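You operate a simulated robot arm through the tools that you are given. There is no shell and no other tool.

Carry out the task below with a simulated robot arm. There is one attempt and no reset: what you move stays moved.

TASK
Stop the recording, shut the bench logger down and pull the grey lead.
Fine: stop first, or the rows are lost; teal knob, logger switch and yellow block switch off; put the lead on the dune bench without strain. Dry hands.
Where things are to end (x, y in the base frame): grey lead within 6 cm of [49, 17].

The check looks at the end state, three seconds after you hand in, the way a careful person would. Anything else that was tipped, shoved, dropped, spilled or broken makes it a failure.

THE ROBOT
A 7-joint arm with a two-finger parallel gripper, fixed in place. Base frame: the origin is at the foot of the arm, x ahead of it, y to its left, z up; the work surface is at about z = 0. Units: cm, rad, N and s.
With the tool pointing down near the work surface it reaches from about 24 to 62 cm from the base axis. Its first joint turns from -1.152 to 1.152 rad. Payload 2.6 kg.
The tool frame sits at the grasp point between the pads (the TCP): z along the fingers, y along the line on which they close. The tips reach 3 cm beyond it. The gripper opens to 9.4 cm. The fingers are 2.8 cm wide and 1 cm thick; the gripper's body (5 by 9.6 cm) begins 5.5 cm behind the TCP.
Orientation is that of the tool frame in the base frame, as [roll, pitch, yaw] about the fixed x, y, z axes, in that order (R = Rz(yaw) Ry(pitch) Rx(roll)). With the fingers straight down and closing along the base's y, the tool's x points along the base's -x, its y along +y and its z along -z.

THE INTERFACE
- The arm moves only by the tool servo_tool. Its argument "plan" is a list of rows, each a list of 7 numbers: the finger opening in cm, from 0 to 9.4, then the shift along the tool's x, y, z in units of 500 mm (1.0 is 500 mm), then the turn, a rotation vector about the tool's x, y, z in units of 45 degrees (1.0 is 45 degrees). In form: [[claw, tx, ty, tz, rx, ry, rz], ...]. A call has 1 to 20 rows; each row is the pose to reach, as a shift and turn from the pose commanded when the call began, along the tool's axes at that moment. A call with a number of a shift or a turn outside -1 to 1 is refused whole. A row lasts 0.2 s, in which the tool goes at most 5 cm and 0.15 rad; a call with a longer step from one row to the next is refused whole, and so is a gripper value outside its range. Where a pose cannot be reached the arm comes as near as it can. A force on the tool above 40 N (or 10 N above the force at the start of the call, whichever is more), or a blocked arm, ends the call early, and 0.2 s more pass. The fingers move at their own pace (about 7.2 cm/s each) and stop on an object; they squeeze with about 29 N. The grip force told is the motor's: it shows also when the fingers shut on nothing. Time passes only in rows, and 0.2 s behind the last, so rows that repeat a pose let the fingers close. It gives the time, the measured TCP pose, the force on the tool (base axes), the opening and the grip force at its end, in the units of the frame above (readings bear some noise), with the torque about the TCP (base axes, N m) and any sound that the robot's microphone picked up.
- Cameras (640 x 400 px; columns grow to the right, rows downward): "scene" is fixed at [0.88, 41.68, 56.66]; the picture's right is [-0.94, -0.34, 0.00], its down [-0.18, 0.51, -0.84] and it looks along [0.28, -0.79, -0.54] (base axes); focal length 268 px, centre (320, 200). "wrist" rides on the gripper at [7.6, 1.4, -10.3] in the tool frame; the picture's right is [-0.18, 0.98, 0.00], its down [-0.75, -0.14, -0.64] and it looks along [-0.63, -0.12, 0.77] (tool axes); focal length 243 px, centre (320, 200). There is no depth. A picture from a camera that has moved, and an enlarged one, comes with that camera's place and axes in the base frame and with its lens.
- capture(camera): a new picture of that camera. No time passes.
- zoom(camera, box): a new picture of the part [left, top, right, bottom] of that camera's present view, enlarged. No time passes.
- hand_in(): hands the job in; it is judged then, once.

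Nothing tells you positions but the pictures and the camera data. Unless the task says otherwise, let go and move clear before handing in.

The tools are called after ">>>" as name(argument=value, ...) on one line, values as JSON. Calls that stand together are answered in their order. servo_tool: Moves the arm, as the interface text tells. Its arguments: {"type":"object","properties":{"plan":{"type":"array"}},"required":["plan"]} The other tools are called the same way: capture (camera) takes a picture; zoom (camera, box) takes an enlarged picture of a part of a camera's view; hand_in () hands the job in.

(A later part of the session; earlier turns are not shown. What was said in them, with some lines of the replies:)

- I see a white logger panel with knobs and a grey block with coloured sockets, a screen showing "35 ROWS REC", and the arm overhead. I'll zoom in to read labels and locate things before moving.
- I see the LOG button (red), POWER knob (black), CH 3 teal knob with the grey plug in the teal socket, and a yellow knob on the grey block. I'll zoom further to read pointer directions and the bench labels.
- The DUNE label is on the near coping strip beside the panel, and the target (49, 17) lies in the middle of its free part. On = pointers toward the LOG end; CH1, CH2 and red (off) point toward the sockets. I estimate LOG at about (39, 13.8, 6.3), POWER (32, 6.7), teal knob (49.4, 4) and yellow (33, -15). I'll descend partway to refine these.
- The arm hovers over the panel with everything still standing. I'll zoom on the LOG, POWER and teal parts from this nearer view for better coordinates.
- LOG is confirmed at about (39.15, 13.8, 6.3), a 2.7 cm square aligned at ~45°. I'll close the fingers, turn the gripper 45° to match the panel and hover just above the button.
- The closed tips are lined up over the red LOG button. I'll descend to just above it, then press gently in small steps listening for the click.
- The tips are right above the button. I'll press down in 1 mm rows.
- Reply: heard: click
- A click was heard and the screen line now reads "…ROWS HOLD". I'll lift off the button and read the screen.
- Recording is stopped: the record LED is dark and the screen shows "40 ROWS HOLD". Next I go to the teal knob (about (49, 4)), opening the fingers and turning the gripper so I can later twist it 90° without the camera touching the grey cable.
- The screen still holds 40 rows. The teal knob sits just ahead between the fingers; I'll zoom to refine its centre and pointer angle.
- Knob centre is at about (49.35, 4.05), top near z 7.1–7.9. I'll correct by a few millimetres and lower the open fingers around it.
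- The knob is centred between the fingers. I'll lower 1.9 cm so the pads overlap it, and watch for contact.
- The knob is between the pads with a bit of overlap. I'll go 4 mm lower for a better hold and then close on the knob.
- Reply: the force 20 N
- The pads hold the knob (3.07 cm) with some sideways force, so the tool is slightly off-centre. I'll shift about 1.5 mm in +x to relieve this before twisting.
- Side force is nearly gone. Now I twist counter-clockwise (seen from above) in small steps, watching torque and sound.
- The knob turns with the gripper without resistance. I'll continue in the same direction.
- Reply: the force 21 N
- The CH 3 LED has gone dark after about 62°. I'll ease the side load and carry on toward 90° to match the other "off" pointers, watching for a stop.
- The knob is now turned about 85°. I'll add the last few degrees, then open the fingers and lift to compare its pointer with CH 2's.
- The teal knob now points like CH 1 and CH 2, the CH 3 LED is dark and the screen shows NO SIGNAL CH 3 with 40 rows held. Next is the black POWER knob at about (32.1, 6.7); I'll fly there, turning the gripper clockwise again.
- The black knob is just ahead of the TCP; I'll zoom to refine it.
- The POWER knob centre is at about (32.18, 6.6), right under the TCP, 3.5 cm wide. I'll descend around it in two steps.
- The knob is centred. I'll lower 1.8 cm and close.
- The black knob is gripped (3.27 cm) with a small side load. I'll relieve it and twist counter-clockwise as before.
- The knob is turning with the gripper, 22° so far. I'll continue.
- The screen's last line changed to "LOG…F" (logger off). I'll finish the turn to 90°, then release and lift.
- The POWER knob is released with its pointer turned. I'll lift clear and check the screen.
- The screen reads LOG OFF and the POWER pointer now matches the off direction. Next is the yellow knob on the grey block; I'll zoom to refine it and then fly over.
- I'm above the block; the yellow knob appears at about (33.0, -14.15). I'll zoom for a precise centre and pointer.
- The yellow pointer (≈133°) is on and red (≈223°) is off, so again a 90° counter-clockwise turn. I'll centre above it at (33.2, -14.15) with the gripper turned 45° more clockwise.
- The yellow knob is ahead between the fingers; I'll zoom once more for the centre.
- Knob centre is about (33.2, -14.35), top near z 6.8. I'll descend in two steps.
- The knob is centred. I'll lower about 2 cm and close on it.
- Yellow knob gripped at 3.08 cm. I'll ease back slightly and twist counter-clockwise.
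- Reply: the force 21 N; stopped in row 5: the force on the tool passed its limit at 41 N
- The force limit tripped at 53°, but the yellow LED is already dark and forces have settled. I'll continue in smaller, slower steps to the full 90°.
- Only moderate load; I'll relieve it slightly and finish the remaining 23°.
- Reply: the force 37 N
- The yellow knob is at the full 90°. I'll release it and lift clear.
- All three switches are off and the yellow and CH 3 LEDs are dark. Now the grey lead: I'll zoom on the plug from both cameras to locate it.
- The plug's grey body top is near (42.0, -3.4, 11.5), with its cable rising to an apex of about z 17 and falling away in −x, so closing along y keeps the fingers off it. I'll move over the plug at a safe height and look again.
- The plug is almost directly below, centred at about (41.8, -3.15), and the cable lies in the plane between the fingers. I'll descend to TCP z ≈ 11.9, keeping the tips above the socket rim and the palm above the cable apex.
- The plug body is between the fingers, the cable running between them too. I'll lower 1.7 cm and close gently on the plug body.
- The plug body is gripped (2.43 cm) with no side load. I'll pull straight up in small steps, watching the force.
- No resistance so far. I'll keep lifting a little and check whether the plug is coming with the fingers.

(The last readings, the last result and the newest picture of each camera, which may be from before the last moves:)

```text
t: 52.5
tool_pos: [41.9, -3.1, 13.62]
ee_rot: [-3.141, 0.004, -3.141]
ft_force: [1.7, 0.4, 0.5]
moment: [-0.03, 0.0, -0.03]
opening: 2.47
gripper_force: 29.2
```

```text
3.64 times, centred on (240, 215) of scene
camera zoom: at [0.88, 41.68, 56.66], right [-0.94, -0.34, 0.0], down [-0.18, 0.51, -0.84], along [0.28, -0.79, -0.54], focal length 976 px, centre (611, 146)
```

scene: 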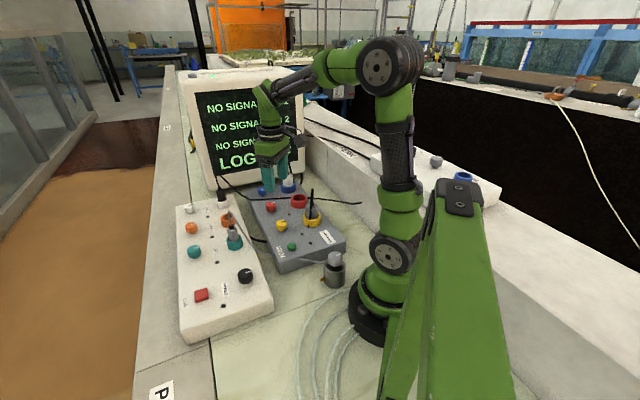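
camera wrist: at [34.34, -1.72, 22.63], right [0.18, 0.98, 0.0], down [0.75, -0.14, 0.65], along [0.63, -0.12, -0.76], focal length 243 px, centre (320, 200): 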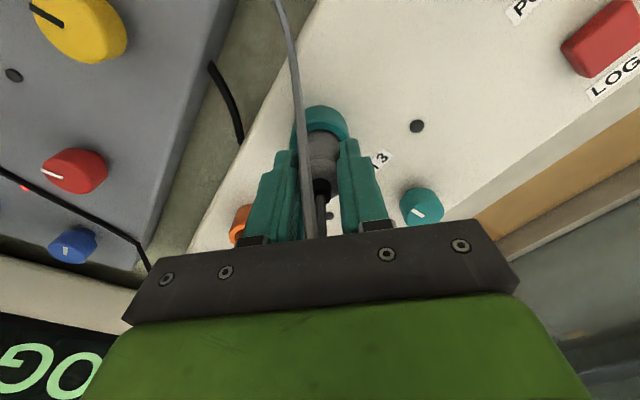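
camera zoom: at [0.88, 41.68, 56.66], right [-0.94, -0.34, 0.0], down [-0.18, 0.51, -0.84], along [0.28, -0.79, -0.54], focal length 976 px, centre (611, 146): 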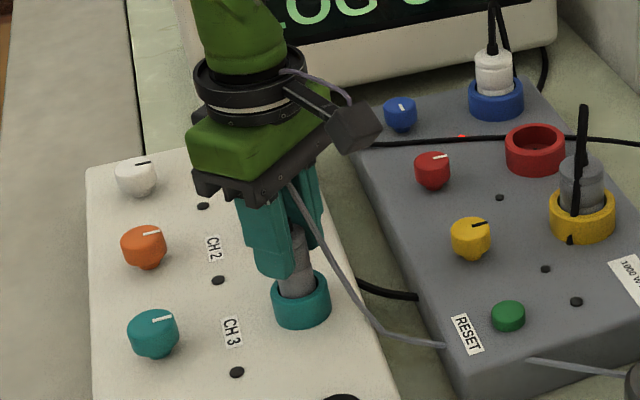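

The plug is sliding out with the fingers. I'll continue straight up until it's fully clear of the socket.

>>> servo_tool(plan=[[1, 0, 0, -0.01, 0, 0, 0], [1, 0, 0, -0.02, 0, 0, 0], [1, 0, 0, -0.03, 0, 0, 0], [1, 0, 0, -0.04, 0, 0, 0], [1, 0, 0, -0.05, 0, 0, 0], [1, 0, 0, -0.05, 0, 0, 0]])

>>> capture(camera="wrist")

>>> capture(camera="scene")

>>> zoom(camera="scene", box=[180, 160, 360, 300])

```text
t: 54.0
tool_pos: [41.92, -3.13, 16.08]
ee_rot: [-3.141, 0.003, -3.141]
ft_force: [0.7, -0.1, -0.1]
moment: [-0.02, 0.01, 0.01]
opening: 2.47
gripper_force: 29.3
```

```text
taken
camera wrist: at [34.3, -1.72, 26.34], right [0.18, 0.98, 0.0], down [0.75, -0.14, 0.65], along [0.63, -0.12, -0.76], focal length 243 px, centre (320, 200)
```

wrist: 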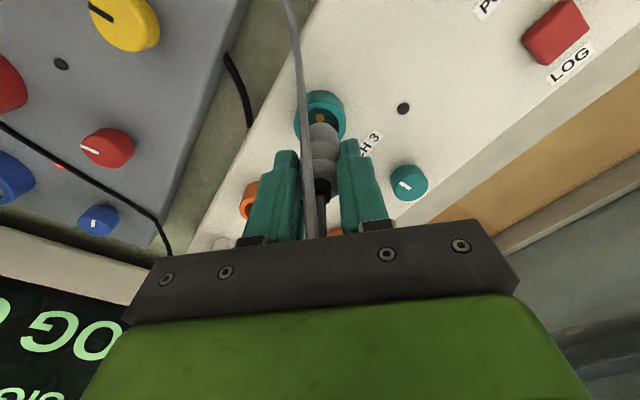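

```text
taken
```

scene: 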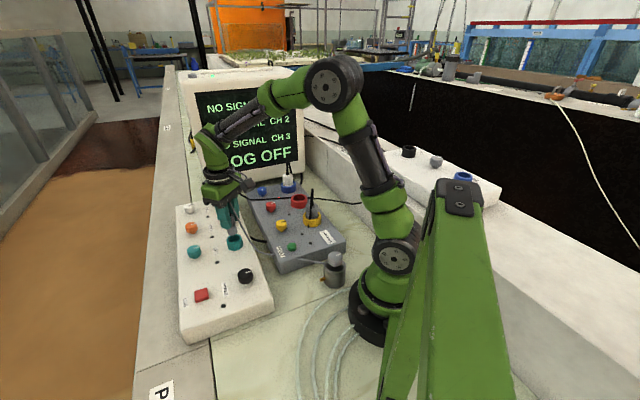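

```text
2.86 times, centred on (270, 230) of scene
camera zoom: at [0.88, 41.68, 56.66], right [-0.94, -0.34, 0.0], down [-0.18, 0.51, -0.84], along [0.28, -0.79, -0.54], focal length 767 px, centre (463, 114)
```

zoom: 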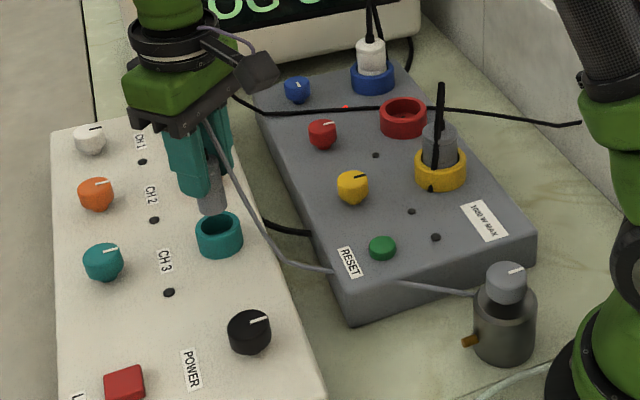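

The plug is free of the socket (its bottom about 6.3 cm below the TCP) and forces are near zero. I'll carry it slowly across the panel toward the dune strip, lowering a bit and starting to turn the gripper along the strip, checking for cable tension.

>>> servo_tool(plan=[[1, -0.008, 0.028, 0, 0, 0, -0.08], [1, -0.016, 0.056, 0.005, 0, 0, -0.16], [1, -0.025, 0.084, 0.012, 0, 0, -0.24], [1, -0.034, 0.113, 0.024, 0, 0, -0.32], [1, -0.042, 0.142, 0.036, 0, 0, -0.4], [1, -0.042, 0.142, 0.036, 0, 0, -0.4]])

>>> capture(camera="scene")

>>> zoom(camera="scene", box=[160, 170, 360, 320])

>>> capture(camera="wrist")

```text
t: 55.4
tool_pos: [44.09, 3.97, 14.32]
ee_rot: [-3.14, 0.003, -2.825]
ft_force: [0.3, 0.4, -0.6]
moment: [0.02, -0.02, 0.02]
opening: 2.48
gripper_force: 29.3
```

```text
taken
```

scene: 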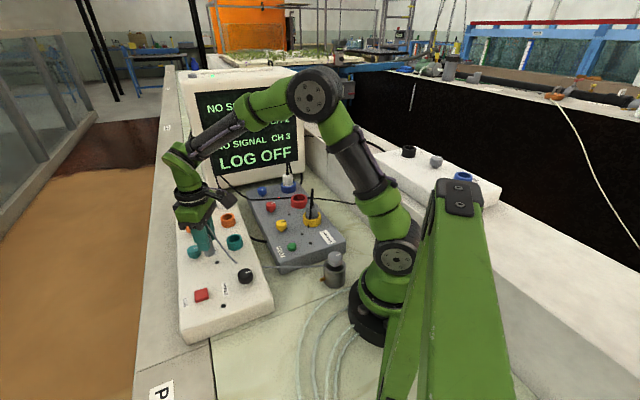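

```text
2.67 times, centred on (260, 245) of scene
camera zoom: at [0.88, 41.68, 56.66], right [-0.94, -0.34, 0.0], down [-0.18, 0.51, -0.84], along [0.28, -0.79, -0.54], focal length 716 px, centre (480, 80)
```

zoom: 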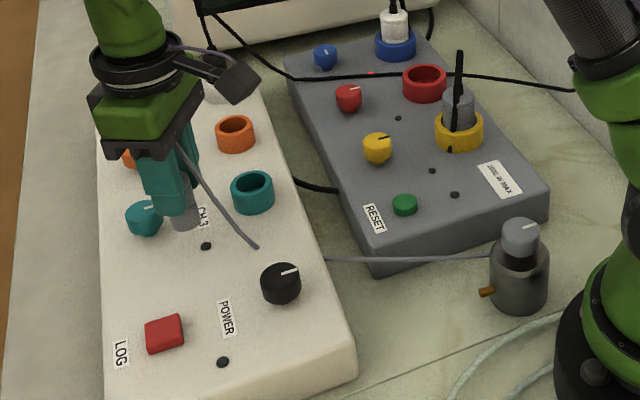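

```text
taken
camera wrist: at [36.39, 2.97, 24.48], right [-0.13, 0.99, 0.0], down [0.76, 0.1, 0.64], along [0.64, 0.08, -0.76], focal length 243 px, centre (320, 200)
```

wrist: 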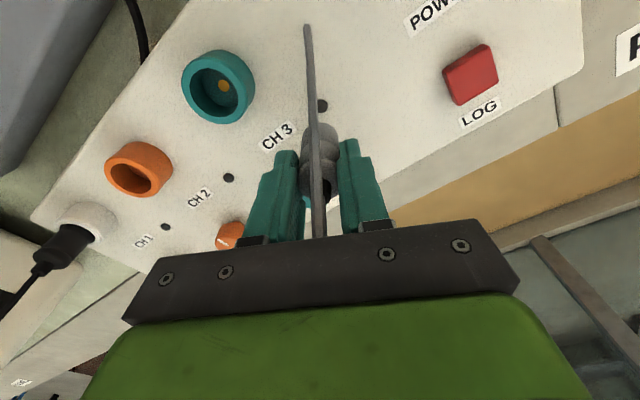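

No tension at all; the cable follows slackly. I'll carry on toward the strip, finishing the 45° gripper turn.

>>> servo_tool(plan=[[1, -0.02, 0.03, 0.003, 0, 0, -0.1], [1, -0.04, 0.06, 0.006, 0, 0, -0.2], [1, -0.06, 0.09, 0.009, 0, 0, -0.3], [1, -0.08, 0.12, 0.012, 0, 0, -0.4], [1, -0.1, 0.151, 0.014, 0, 0, -0.5], [1, -0.12, 0.1815, 0.016, 0, 0, -0.6], [1, -0.12, 0.1815, 0.016, 0, 0, -0.6]])

>>> capture(camera="wrist")

>>> zoom(camera="scene", box=[130, 170, 360, 340])

```text
t: 57.0
tool_pos: [46.92, 14.46, 13.49]
ee_rot: [-3.14, 0.001, -2.354]
ft_force: [-0.8, -1.1, -0.7]
moment: [0.03, 0.03, 0.01]
opening: 2.46
gripper_force: 29.3
```

```text
taken
camera wrist: at [40.6, 10.09, 23.74], right [-0.57, 0.82, 0.0], down [0.63, 0.43, 0.64], along [0.53, 0.36, -0.77], focal length 243 px, centre (320, 200)
```

wrist: 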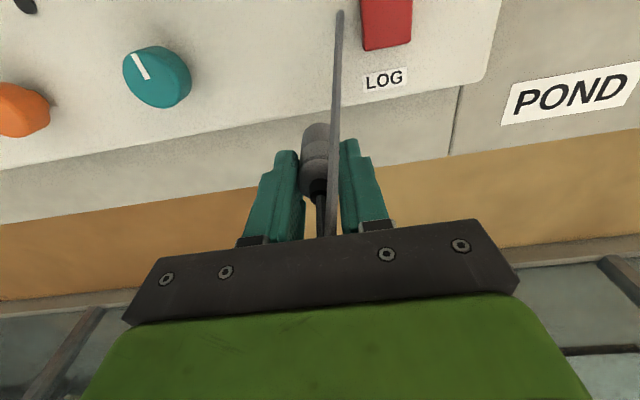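

```text
2.35 times, centred on (245, 255) of scene
camera zoom: at [0.88, 41.68, 56.66], right [-0.94, -0.34, 0.0], down [-0.18, 0.51, -0.84], along [0.28, -0.79, -0.54], focal length 632 px, centre (496, 71)
```

zoom: 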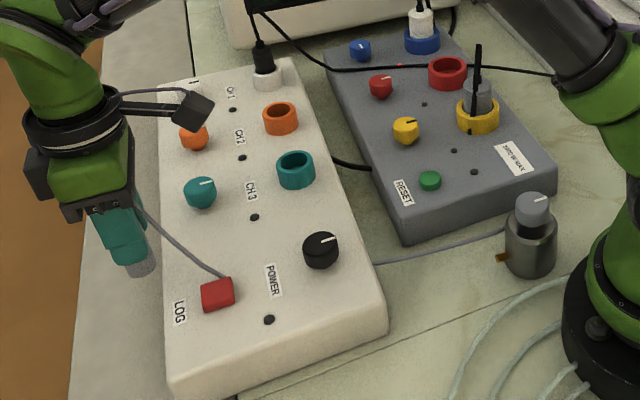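

The plug is over the panel edge next to the strip; the strip spans about 8.5 cm between panel and sand. I'll move the plug out to about (47.8, 16.6), which is over the dune strip with clearance on both sides, then check before lowering.

>>> servo_tool(plan=[[1, -0.014, 0.006, 0, 0, 0, 0], [1, -0.028, 0.012, 0, 0, 0, 0], [1, -0.042, 0.017, 0, 0, 0, 0], [1, -0.042, 0.017, 0.02, 0, 0, 0], [1, -0.042, 0.017, 0.04, 0, 0, 0], [1, -0.042, 0.017, 0.04, 0, 0, 0]])

>>> capture(camera="wrist")

>>> capture(camera="scene")

>>> zoom(camera="scene", box=[110, 200, 270, 350])

```text
t: 58.4
tool_pos: [47.86, 16.59, 11.46]
ee_rot: [-3.136, 0.002, -2.357]
ft_force: [-0.3, -0.5, 0.0]
moment: [-0.04, 0.04, -0.01]
opening: 2.48
gripper_force: 28.7
```

```text
taken
camera wrist: at [41.42, 12.2, 21.71], right [-0.56, 0.83, 0.0], down [0.63, 0.43, 0.64], along [0.53, 0.36, -0.77], focal length 243 px, centre (320, 200)
```

wrist: 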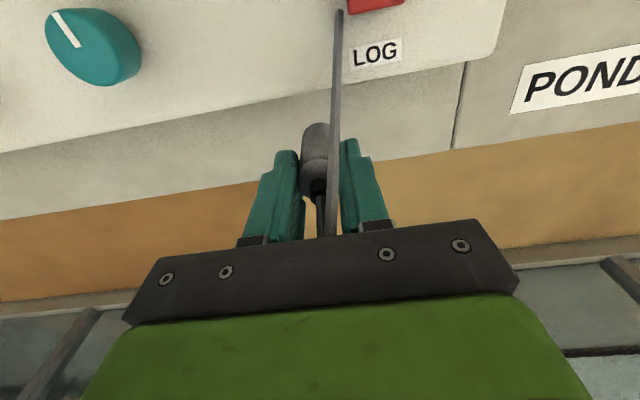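

```text
taken
```

scene: 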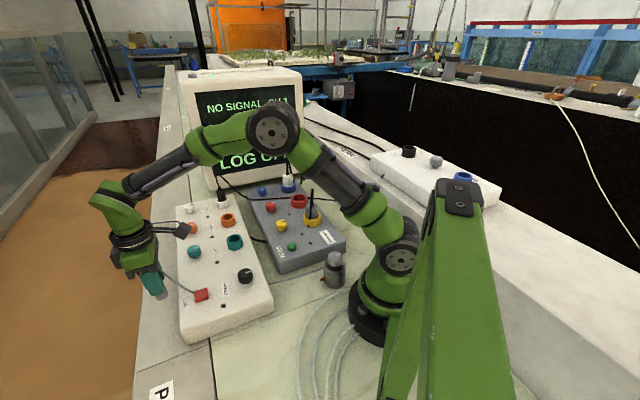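

```text
2.67 times, centred on (190, 275) of scene
camera zoom: at [0.88, 41.68, 56.66], right [-0.94, -0.34, 0.0], down [-0.18, 0.51, -0.84], along [0.28, -0.79, -0.54], focal length 716 px, centre (667, 0)
```

zoom: 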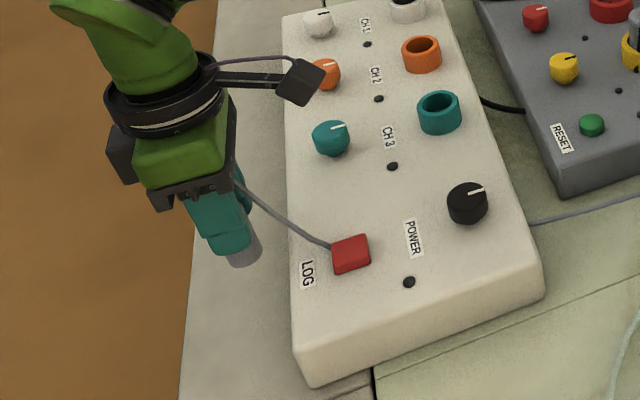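

The plug hangs over the dune strip, clear of the panel edge. I'll lower it toward the bench, slowing near contact.

>>> servo_tool(plan=[[1, 0, 0, 0.02, 0, 0, 0], [1, 0, 0, 0.04, 0, 0, 0], [1, 0, 0, 0.06, 0, 0, 0], [1, 0, 0, 0.075, 0, 0, 0], [1, 0, 0, 0.085, 0, 0, 0], [1, 0, 0, 0.085, 0, 0, 0]])

>>> capture(camera="wrist")

>>> zoom(camera="scene", box=[110, 220, 230, 340])

```text
t: 59.8
tool_pos: [47.76, 16.48, 7.29]
ee_rot: [-3.138, 0.002, -2.357]
ft_force: [0.4, -1.2, 0.2]
moment: [0.02, -0.02, 0.01]
opening: 2.46
gripper_force: 29.1
```

```text
taken
camera wrist: at [41.47, 12.15, 17.51], right [-0.57, 0.82, 0.0], down [0.63, 0.43, 0.64], along [0.53, 0.36, -0.77], focal length 243 px, centre (320, 200)
```

wrist: 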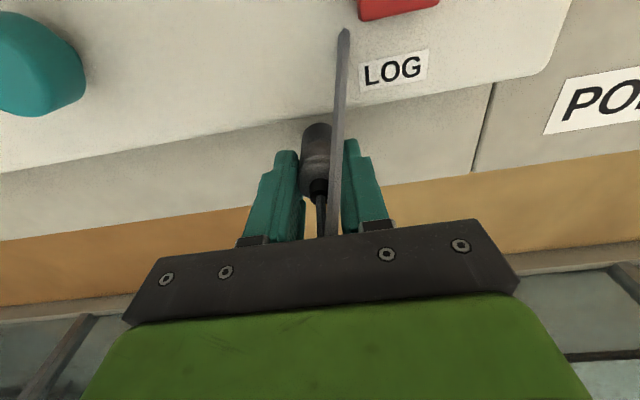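

```text
3.33 times, centred on (170, 280) of scene
camera zoom: at [0.88, 41.68, 56.66], right [-0.94, -0.34, 0.0], down [-0.18, 0.51, -0.84], along [0.28, -0.79, -0.54], focal length 895 px, centre (820, -67)
```

zoom: 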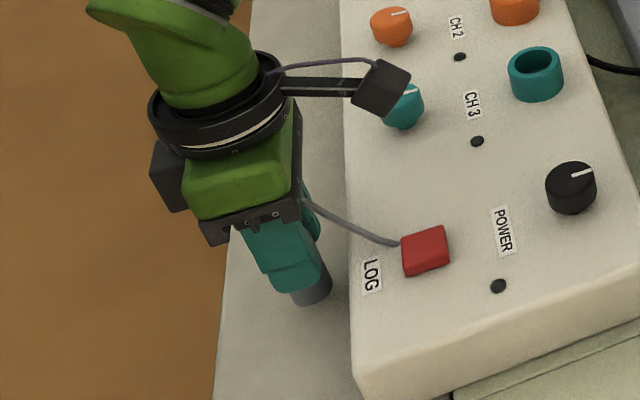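

The plug bottom is now roughly 0.7–1 cm above the bench. I'll lower in 1 mm rows until light contact.

>>> servo_tool(plan=[[1, 0, 0, 0.002, 0, 0, 0], [1, 0, 0, 0.004, 0, 0, 0], [1, 0, 0, 0.006, 0, 0, 0], [1, 0, 0, 0.008, 0, 0, 0], [1, 0, 0, 0.01, 0, 0, 0]])

>>> zoom(camera="scene", box=[140, 250, 220, 320])

```text
t: 61.0
tool_pos: [47.86, 16.52, 6.66]
ee_rot: [-3.138, 0.001, -2.357]
ft_force: [0.7, -1.2, -0.5]
moment: [0.01, 0.01, -0.02]
opening: 2.44
gripper_force: 28.7
```

```text
5.71 times, centred on (180, 285) of scene
camera zoom: at [0.88, 41.68, 56.66], right [-0.94, -0.34, 0.0], down [-0.18, 0.51, -0.84], along [0.28, -0.79, -0.54], focal length 1534 px, centre (1120, -286)
```

zoom: 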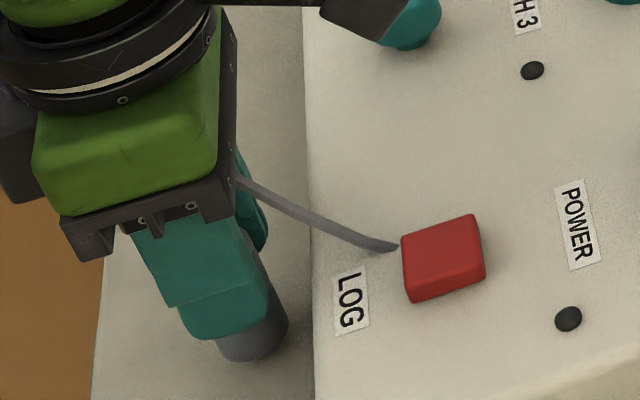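

Still no contact; the plug is very near the bench. I'll continue downward in 1 mm rows.

>>> servo_tool(plan=[[1, 0, 0, 0.002, 0, 0, 0], [1, 0, 0, 0.004, 0, 0, 0], [1, 0, 0, 0.006, 0, 0, 0]])

>>> zoom(camera="scene", box=[140, 250, 220, 320])

```text
t: 61.8
tool_pos: [47.88, 16.53, 6.35]
ee_rot: [-3.139, 0.002, -2.357]
ft_force: [-0.3, 0.8, -1.1]
moment: [0.02, -0.01, 0.0]
opening: 2.47
gripper_force: 28.9
```

```text
5.71 times, centred on (180, 285) of scene
camera zoom: at [0.88, 41.68, 56.66], right [-0.94, -0.34, 0.0], down [-0.18, 0.51, -0.84], along [0.28, -0.79, -0.54], focal length 1534 px, centre (1120, -286)
```

zoom: 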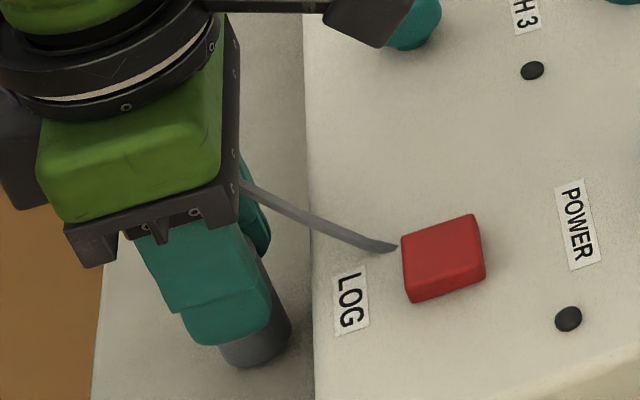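

>>> servo_tool(plan=[[1, 0, 0, 0.002, 0, 0, 0], [1, 0, 0, 0.004, 0, 0, 0], [1, 0, 0, 0.006, 0, 0, 0]])

>>> zoom(camera="scene", box=[140, 250, 220, 320])

```text
t: 62.5
tool_pos: [47.88, 16.48, 6.15]
ee_rot: [-3.14, 0.001, -2.357]
ft_force: [1.2, 0.0, -1.8]
moment: [-0.03, 0.03, -0.02]
opening: 2.48
gripper_force: 29.4
```

```text
5.71 times, centred on (180, 285) of scene
camera zoom: at [0.88, 41.68, 56.66], right [-0.94, -0.34, 0.0], down [-0.18, 0.51, -0.84], along [0.28, -0.79, -0.54], focal length 1534 px, centre (1120, -286)
```

zoom: 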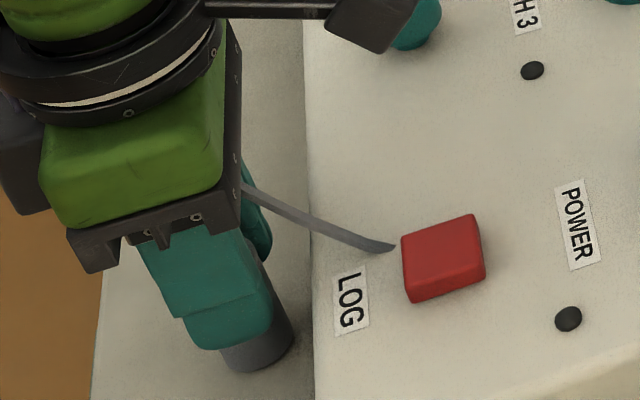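

No contact yet; I'll keep going in small steps.

>>> servo_tool(plan=[[1, 0, 0, 0.002, 0, 0, 0], [1, 0, 0, 0.004, 0, 0, 0], [1, 0, 0, 0.006, 0, 0, 0]])

>>> capture(camera="wrist")

>>> zoom(camera="scene", box=[140, 250, 220, 320])

```text
t: 63.4
tool_pos: [47.81, 16.61, 5.76]
ee_rot: [-3.137, 0.004, -2.355]
ft_force: [-1.1, -0.6, 1.7]
moment: [-0.02, 0.03, -0.04]
opening: 2.46
gripper_force: 29.7
```

```text
taken
camera wrist: at [41.49, 12.15, 16.07], right [-0.56, 0.83, 0.0], down [0.63, 0.43, 0.64], along [0.53, 0.36, -0.76], focal length 243 px, centre (320, 200)
```

wrist: 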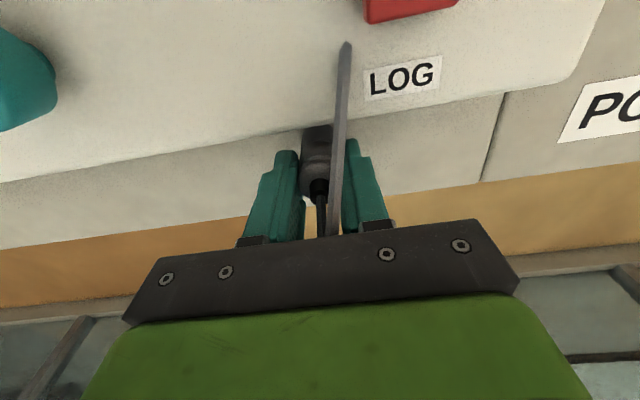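

```text
5.71 times, centred on (180, 285) of scene
camera zoom: at [0.88, 41.68, 56.66], right [-0.94, -0.34, 0.0], down [-0.18, 0.51, -0.84], along [0.28, -0.79, -0.54], focal length 1534 px, centre (1120, -286)
```

zoom: 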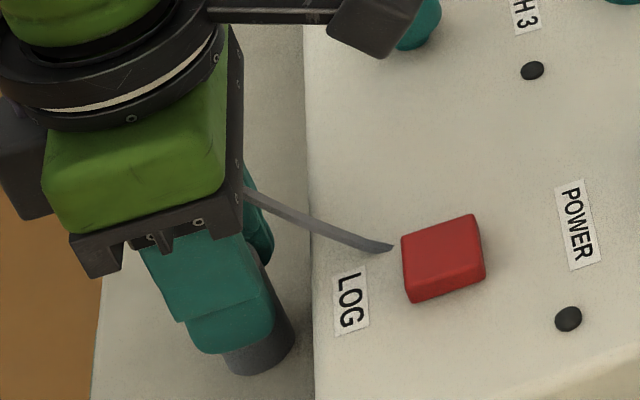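

The force reading is starting to turn upward (maybe contact). One more small step to confirm.

>>> servo_tool(plan=[[1, 0, 0, 0.001, 0, 0, 0], [1, 0, 0, 0.002, 0, 0, 0], [1, 0, 0, 0.003, 0, 0, 0], [1, 0, 0, 0.004, 0, 0, 0]])

>>> zoom(camera="scene", box=[140, 250, 220, 320])

```text
t: 64.3
tool_pos: [47.91, 16.53, 5.8]
ee_rot: [-3.139, 0.006, -2.357]
ft_force: [-6.3, -2.3, 20.7]
moment: [-0.12, 0.33, 0.01]
opening: 2.46
gripper_force: 29.1
```

```text
5.71 times, centred on (180, 285) of scene
camera zoom: at [0.87, 41.68, 56.66], right [-0.94, -0.34, 0.0], down [-0.18, 0.51, -0.84], along [0.28, -0.79, -0.54], focal length 1534 px, centre (1120, -286)
```

zoom: 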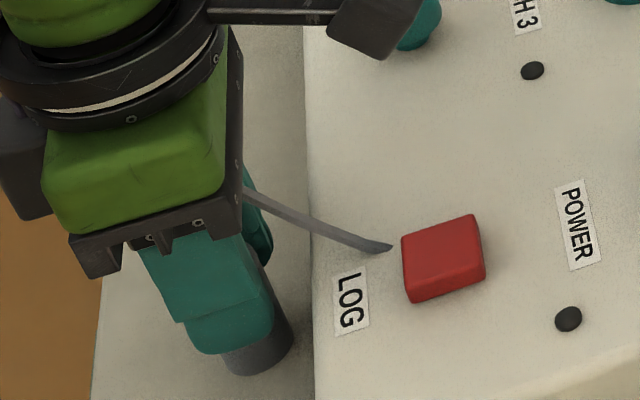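

Contact is confirmed (about 20 N). I'll ease off to light contact and then open the fingers gradually.

>>> servo_tool(plan=[[1, 0, 0, -0.002, 0, 0, 0], [1, 0, 0, -0.0035, 0, 0, 0], [1, 0, 0, -0.0035, 0, 0, 0]])

```text
t: 65.2
tool_pos: [47.88, 16.51, 5.78]
ee_rot: [-3.138, 0.002, -2.356]
ft_force: [2.3, 0.2, 6.4]
moment: [0.13, -0.11, 0.01]
opening: 2.49
gripper_force: 28.8
```

>>> servo_tool(plan=[[2.5, 0, 0, -0.0005, 0, 0, 0], [2.6, 0, 0, -0.0005, 0, 0, 0], [2.7, 0, 0, -0.0005, 0, 0, 0], [2.8, 0, 0, -0.0005, 0, 0, 0], [3.0, 0, 0, -0.0005, 0, 0, 0], [3.0, 0, 0, -0.0005, 0, 0, 0]])

>>> capture(camera="wrist")

>>> zoom(camera="scene", box=[140, 250, 220, 320])

```text
t: 66.5
tool_pos: [47.89, 16.48, 5.94]
ee_rot: [-3.139, 0.0, -2.356]
ft_force: [0.2, 0.2, -0.1]
moment: [-0.02, 0.0, 0.0]
opening: 3.0
gripper_force: 0.1
```

```text
taken
camera wrist: at [41.45, 12.11, 16.12], right [-0.57, 0.82, 0.0], down [0.63, 0.43, 0.64], along [0.53, 0.36, -0.76], focal length 243 px, centre (320, 200)
```

wrist: 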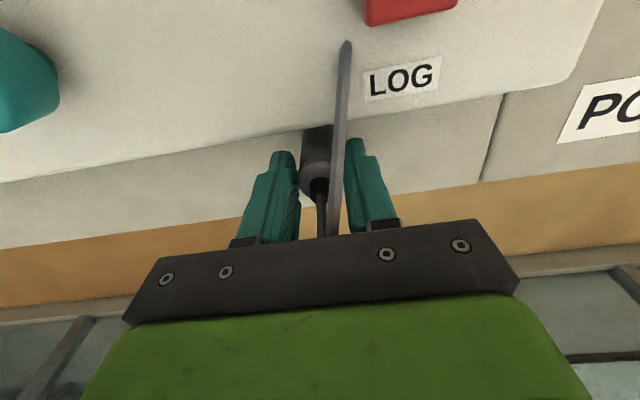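

```text
5.71 times, centred on (180, 285) of scene
camera zoom: at [0.88, 41.68, 56.66], right [-0.94, -0.34, 0.0], down [-0.18, 0.51, -0.84], along [0.28, -0.79, -0.54], focal length 1534 px, centre (1120, -286)
```

zoom: 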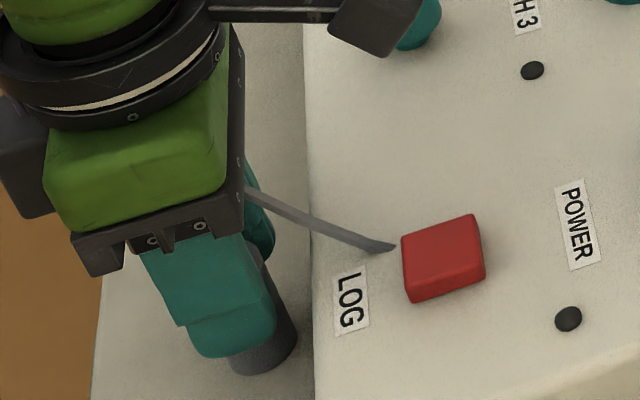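

The plug is standing freely on the bench with the fingers released. I'll open further slowly, then rise straight up.

>>> servo_tool(plan=[[3.2, 0, 0, -0.0005, 0, 0, 0], [3.5, 0, 0, -0.0005, 0, 0, 0], [4.0, 0, 0, -0.0005, 0, 0, 0], [4.6, 0, 0, -0.0005, 0, 0, 0], [5.0, 0, 0, -0.0005, 0, 0, 0], [5.0, 0, 0, -0.0005, 0, 0, 0]])

>>> capture(camera="wrist")

>>> zoom(camera="scene", box=[110, 220, 260, 340])

```text
t: 68.0
tool_pos: [47.82, 16.58, 5.86]
ee_rot: [-3.139, 0.003, -2.356]
ft_force: [-0.5, 0.1, 0.1]
moment: [-0.02, 0.0, 0.02]
opening: 5.0
gripper_force: 0.1
```

```text
taken
camera wrist: at [41.45, 12.12, 16.13], right [-0.57, 0.82, 0.0], down [0.63, 0.43, 0.64], along [0.53, 0.36, -0.77], focal length 243 px, centre (320, 200)
```

wrist: 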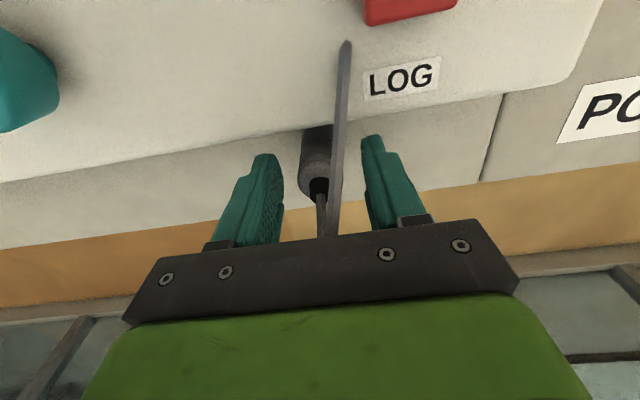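

```text
3.33 times, centred on (185, 280) of scene
camera zoom: at [0.88, 41.68, 56.66], right [-0.94, -0.34, 0.0], down [-0.18, 0.51, -0.84], along [0.28, -0.79, -0.54], focal length 895 px, centre (770, -67)
```

zoom: 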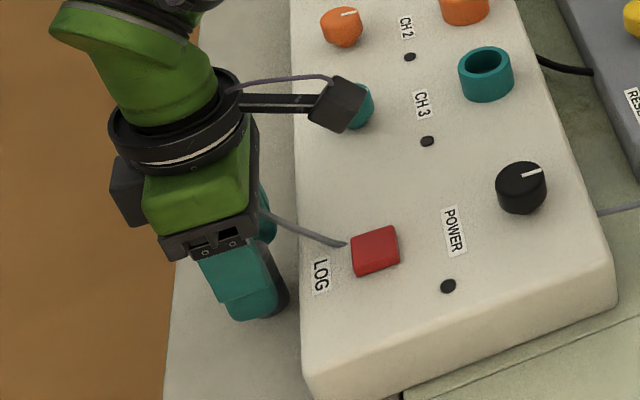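

The plug stands still with space on both sides. I'll rise straight up, slowly at first.

>>> servo_tool(plan=[[5, 0, 0, -0.006, 0, 0, 0], [5, 0, 0, -0.02, 0, 0, 0], [5, 0, 0, -0.04, 0, 0, 0], [5, 0, 0, -0.07, 0, 0, 0], [5, 0, 0, -0.1, 0, 0, 0], [5, 0, 0, -0.14, 0, 0, 0], [5, 0, 0, -0.19, 0, 0, 0], [5, 0, 0, -0.24, 0, 0, 0]])

>>> capture(camera="wrist")

>>> capture(camera="scene")

>>> zoom(camera="scene", box=[110, 220, 360, 370])

```text
t: 69.8
tool_pos: [47.66, 16.65, 17.85]
ee_rot: [-3.138, 0.002, -2.355]
ft_force: [0.4, -0.9, 0.3]
moment: [0.0, 0.01, 0.01]
opening: 4.98
gripper_force: 0.1
```

```text
taken
camera wrist: at [41.35, 12.14, 28.12], right [-0.57, 0.82, 0.0], down [0.63, 0.43, 0.64], along [0.53, 0.36, -0.77], focal length 243 px, centre (320, 200)
```

wrist: 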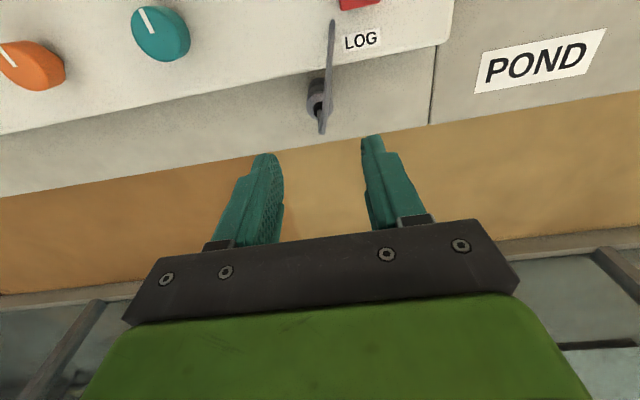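

```text
taken
```

scene: 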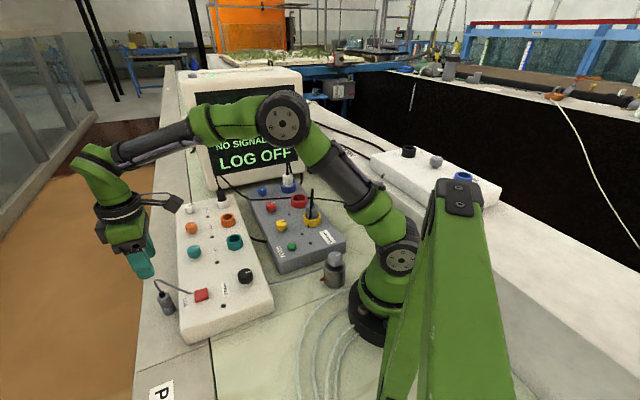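

```text
2.56 times, centred on (235, 295) of scene
camera zoom: at [0.88, 41.68, 56.66], right [-0.94, -0.34, 0.0], down [-0.18, 0.51, -0.84], along [0.28, -0.79, -0.54], focal length 687 px, centre (538, -43)
```

zoom: 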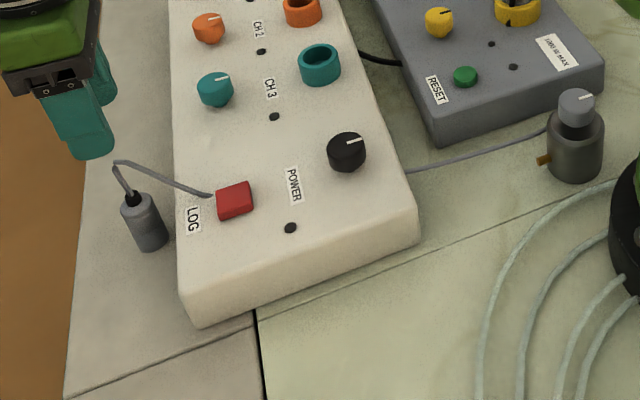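

The plug stands upright and quiet on the dune strip at about (47.7, 16.8), with the cable slack to the gauge and everything else in place. I'll move the arm up and back clear, then do a final check of all switches and the screen.

>>> servo_tool(plan=[[5, 0, 0, -0.06, 0, 0, 0], [5, 0, 0, -0.12, 0, 0, 0], [5, 0, 0, -0.18, 0, 0, 0], [5, 0, 0, -0.24, 0, 0, 0.1], [5, 0.04, 0.01, -0.3, 0, 0, 0.25], [5, 0.08, 0.03, -0.36, 0, 0, 0.4], [5, 0.12, 0.05, -0.4, 0, 0, 0.55], [5, 0.16, 0.07, -0.42, 0, 0, 0.7], [5, 0.2, 0.08, -0.44, 0, 0, 0.85], [5, 0.22, 0.09, -0.44, 0, 0, 1.0], [5, 0.22, 0.09, -0.44, 0, 0, 1.0]])

>>> capture(camera="scene")

>>> capture(camera="wrist")

>>> zoom(camera="scene", box=[130, 180, 360, 345])

>>> zoom(camera="scene", box=[180, 60, 320, 200])

```text
t: 72.2
tool_pos: [36.76, 11.88, 39.74]
ee_rot: [-3.141, 0.002, 3.14]
ft_force: [0.4, -0.3, -0.6]
moment: [0.0, -0.04, 0.01]
opening: 5.01
gripper_force: 0.0
```

```text
taken
```

scene: 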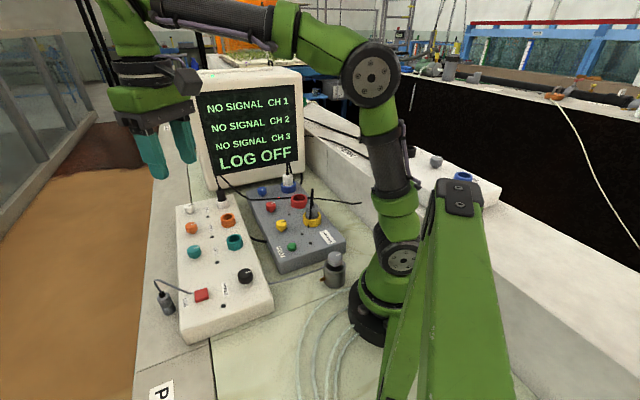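

```text
taken
camera wrist: at [29.21, 13.39, 50.02], right [0.19, 0.98, 0.0], down [0.75, -0.14, 0.64], along [0.63, -0.12, -0.76], focal length 243 px, centre (320, 200)
```

wrist: 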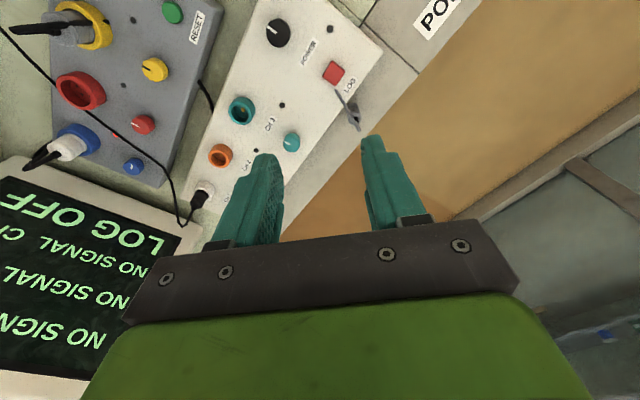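

```text
2.42 times, centred on (245, 262) of scene
camera zoom: at [0.88, 41.68, 56.66], right [-0.94, -0.34, 0.0], down [-0.18, 0.51, -0.84], along [0.28, -0.79, -0.54], focal length 651 px, centre (502, 48)
```

zoom: 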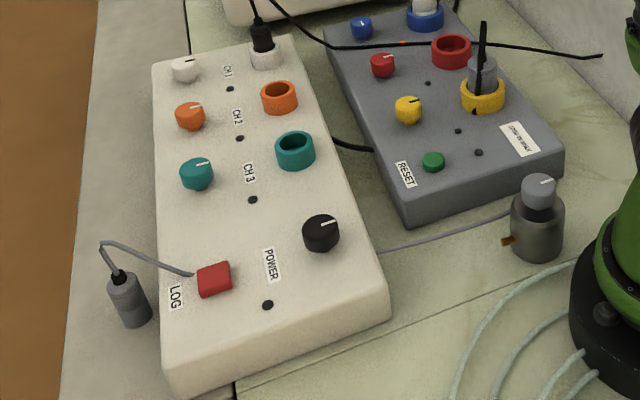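

```text
2.86 times, centred on (250, 130) of scene
camera zoom: at [0.88, 41.68, 56.66], right [-0.94, -0.34, 0.0], down [-0.18, 0.51, -0.84], along [0.28, -0.79, -0.54], focal length 767 px, centre (520, 400)
```

zoom: 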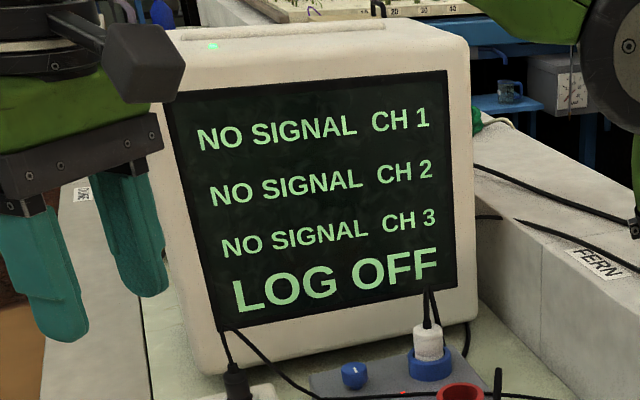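

Everything matches the request. Recording was stopped first, at 40 rows. The teal knob, POWER and yellow switch are all off, and the screen shows LOG OFF. The grey lead is on the dune bench at about (47.7, 16.7) with a slack cable, nothing else has moved, and the arm is clear. I'm handing in.

>>> hand_in()

```text
The job is handed in.
```

I stopped the recording, shut the bench logger down and moved the grey lead to the dune bench. The job is handed in, but I haven't seen a result from the check.

- **Recording:** I pressed LOG first. The record light went out and the screen read "40 ROWS HOLD" before I switched anything off.
- **Switches:** The teal knob, the logger's POWER switch and the yellow block switch are all off. The CH 3 and yellow lights are dark, and the screen shows "LOG OFF". While I turned the yellow switch, the arm briefly went over its force limit (41 N) and stopped. I finished that turn more slowly.
- **Grey lead:** I pulled the plug straight up with almost no force. It now stands upright on the dune bench at about (47.7, 16.7), roughly 1.3 cm from your target, and its cable is slack.
- **Everything else:** In the final pictures nothing else looks moved or tipped, the gripper stayed away from the water, and the arm is clear.
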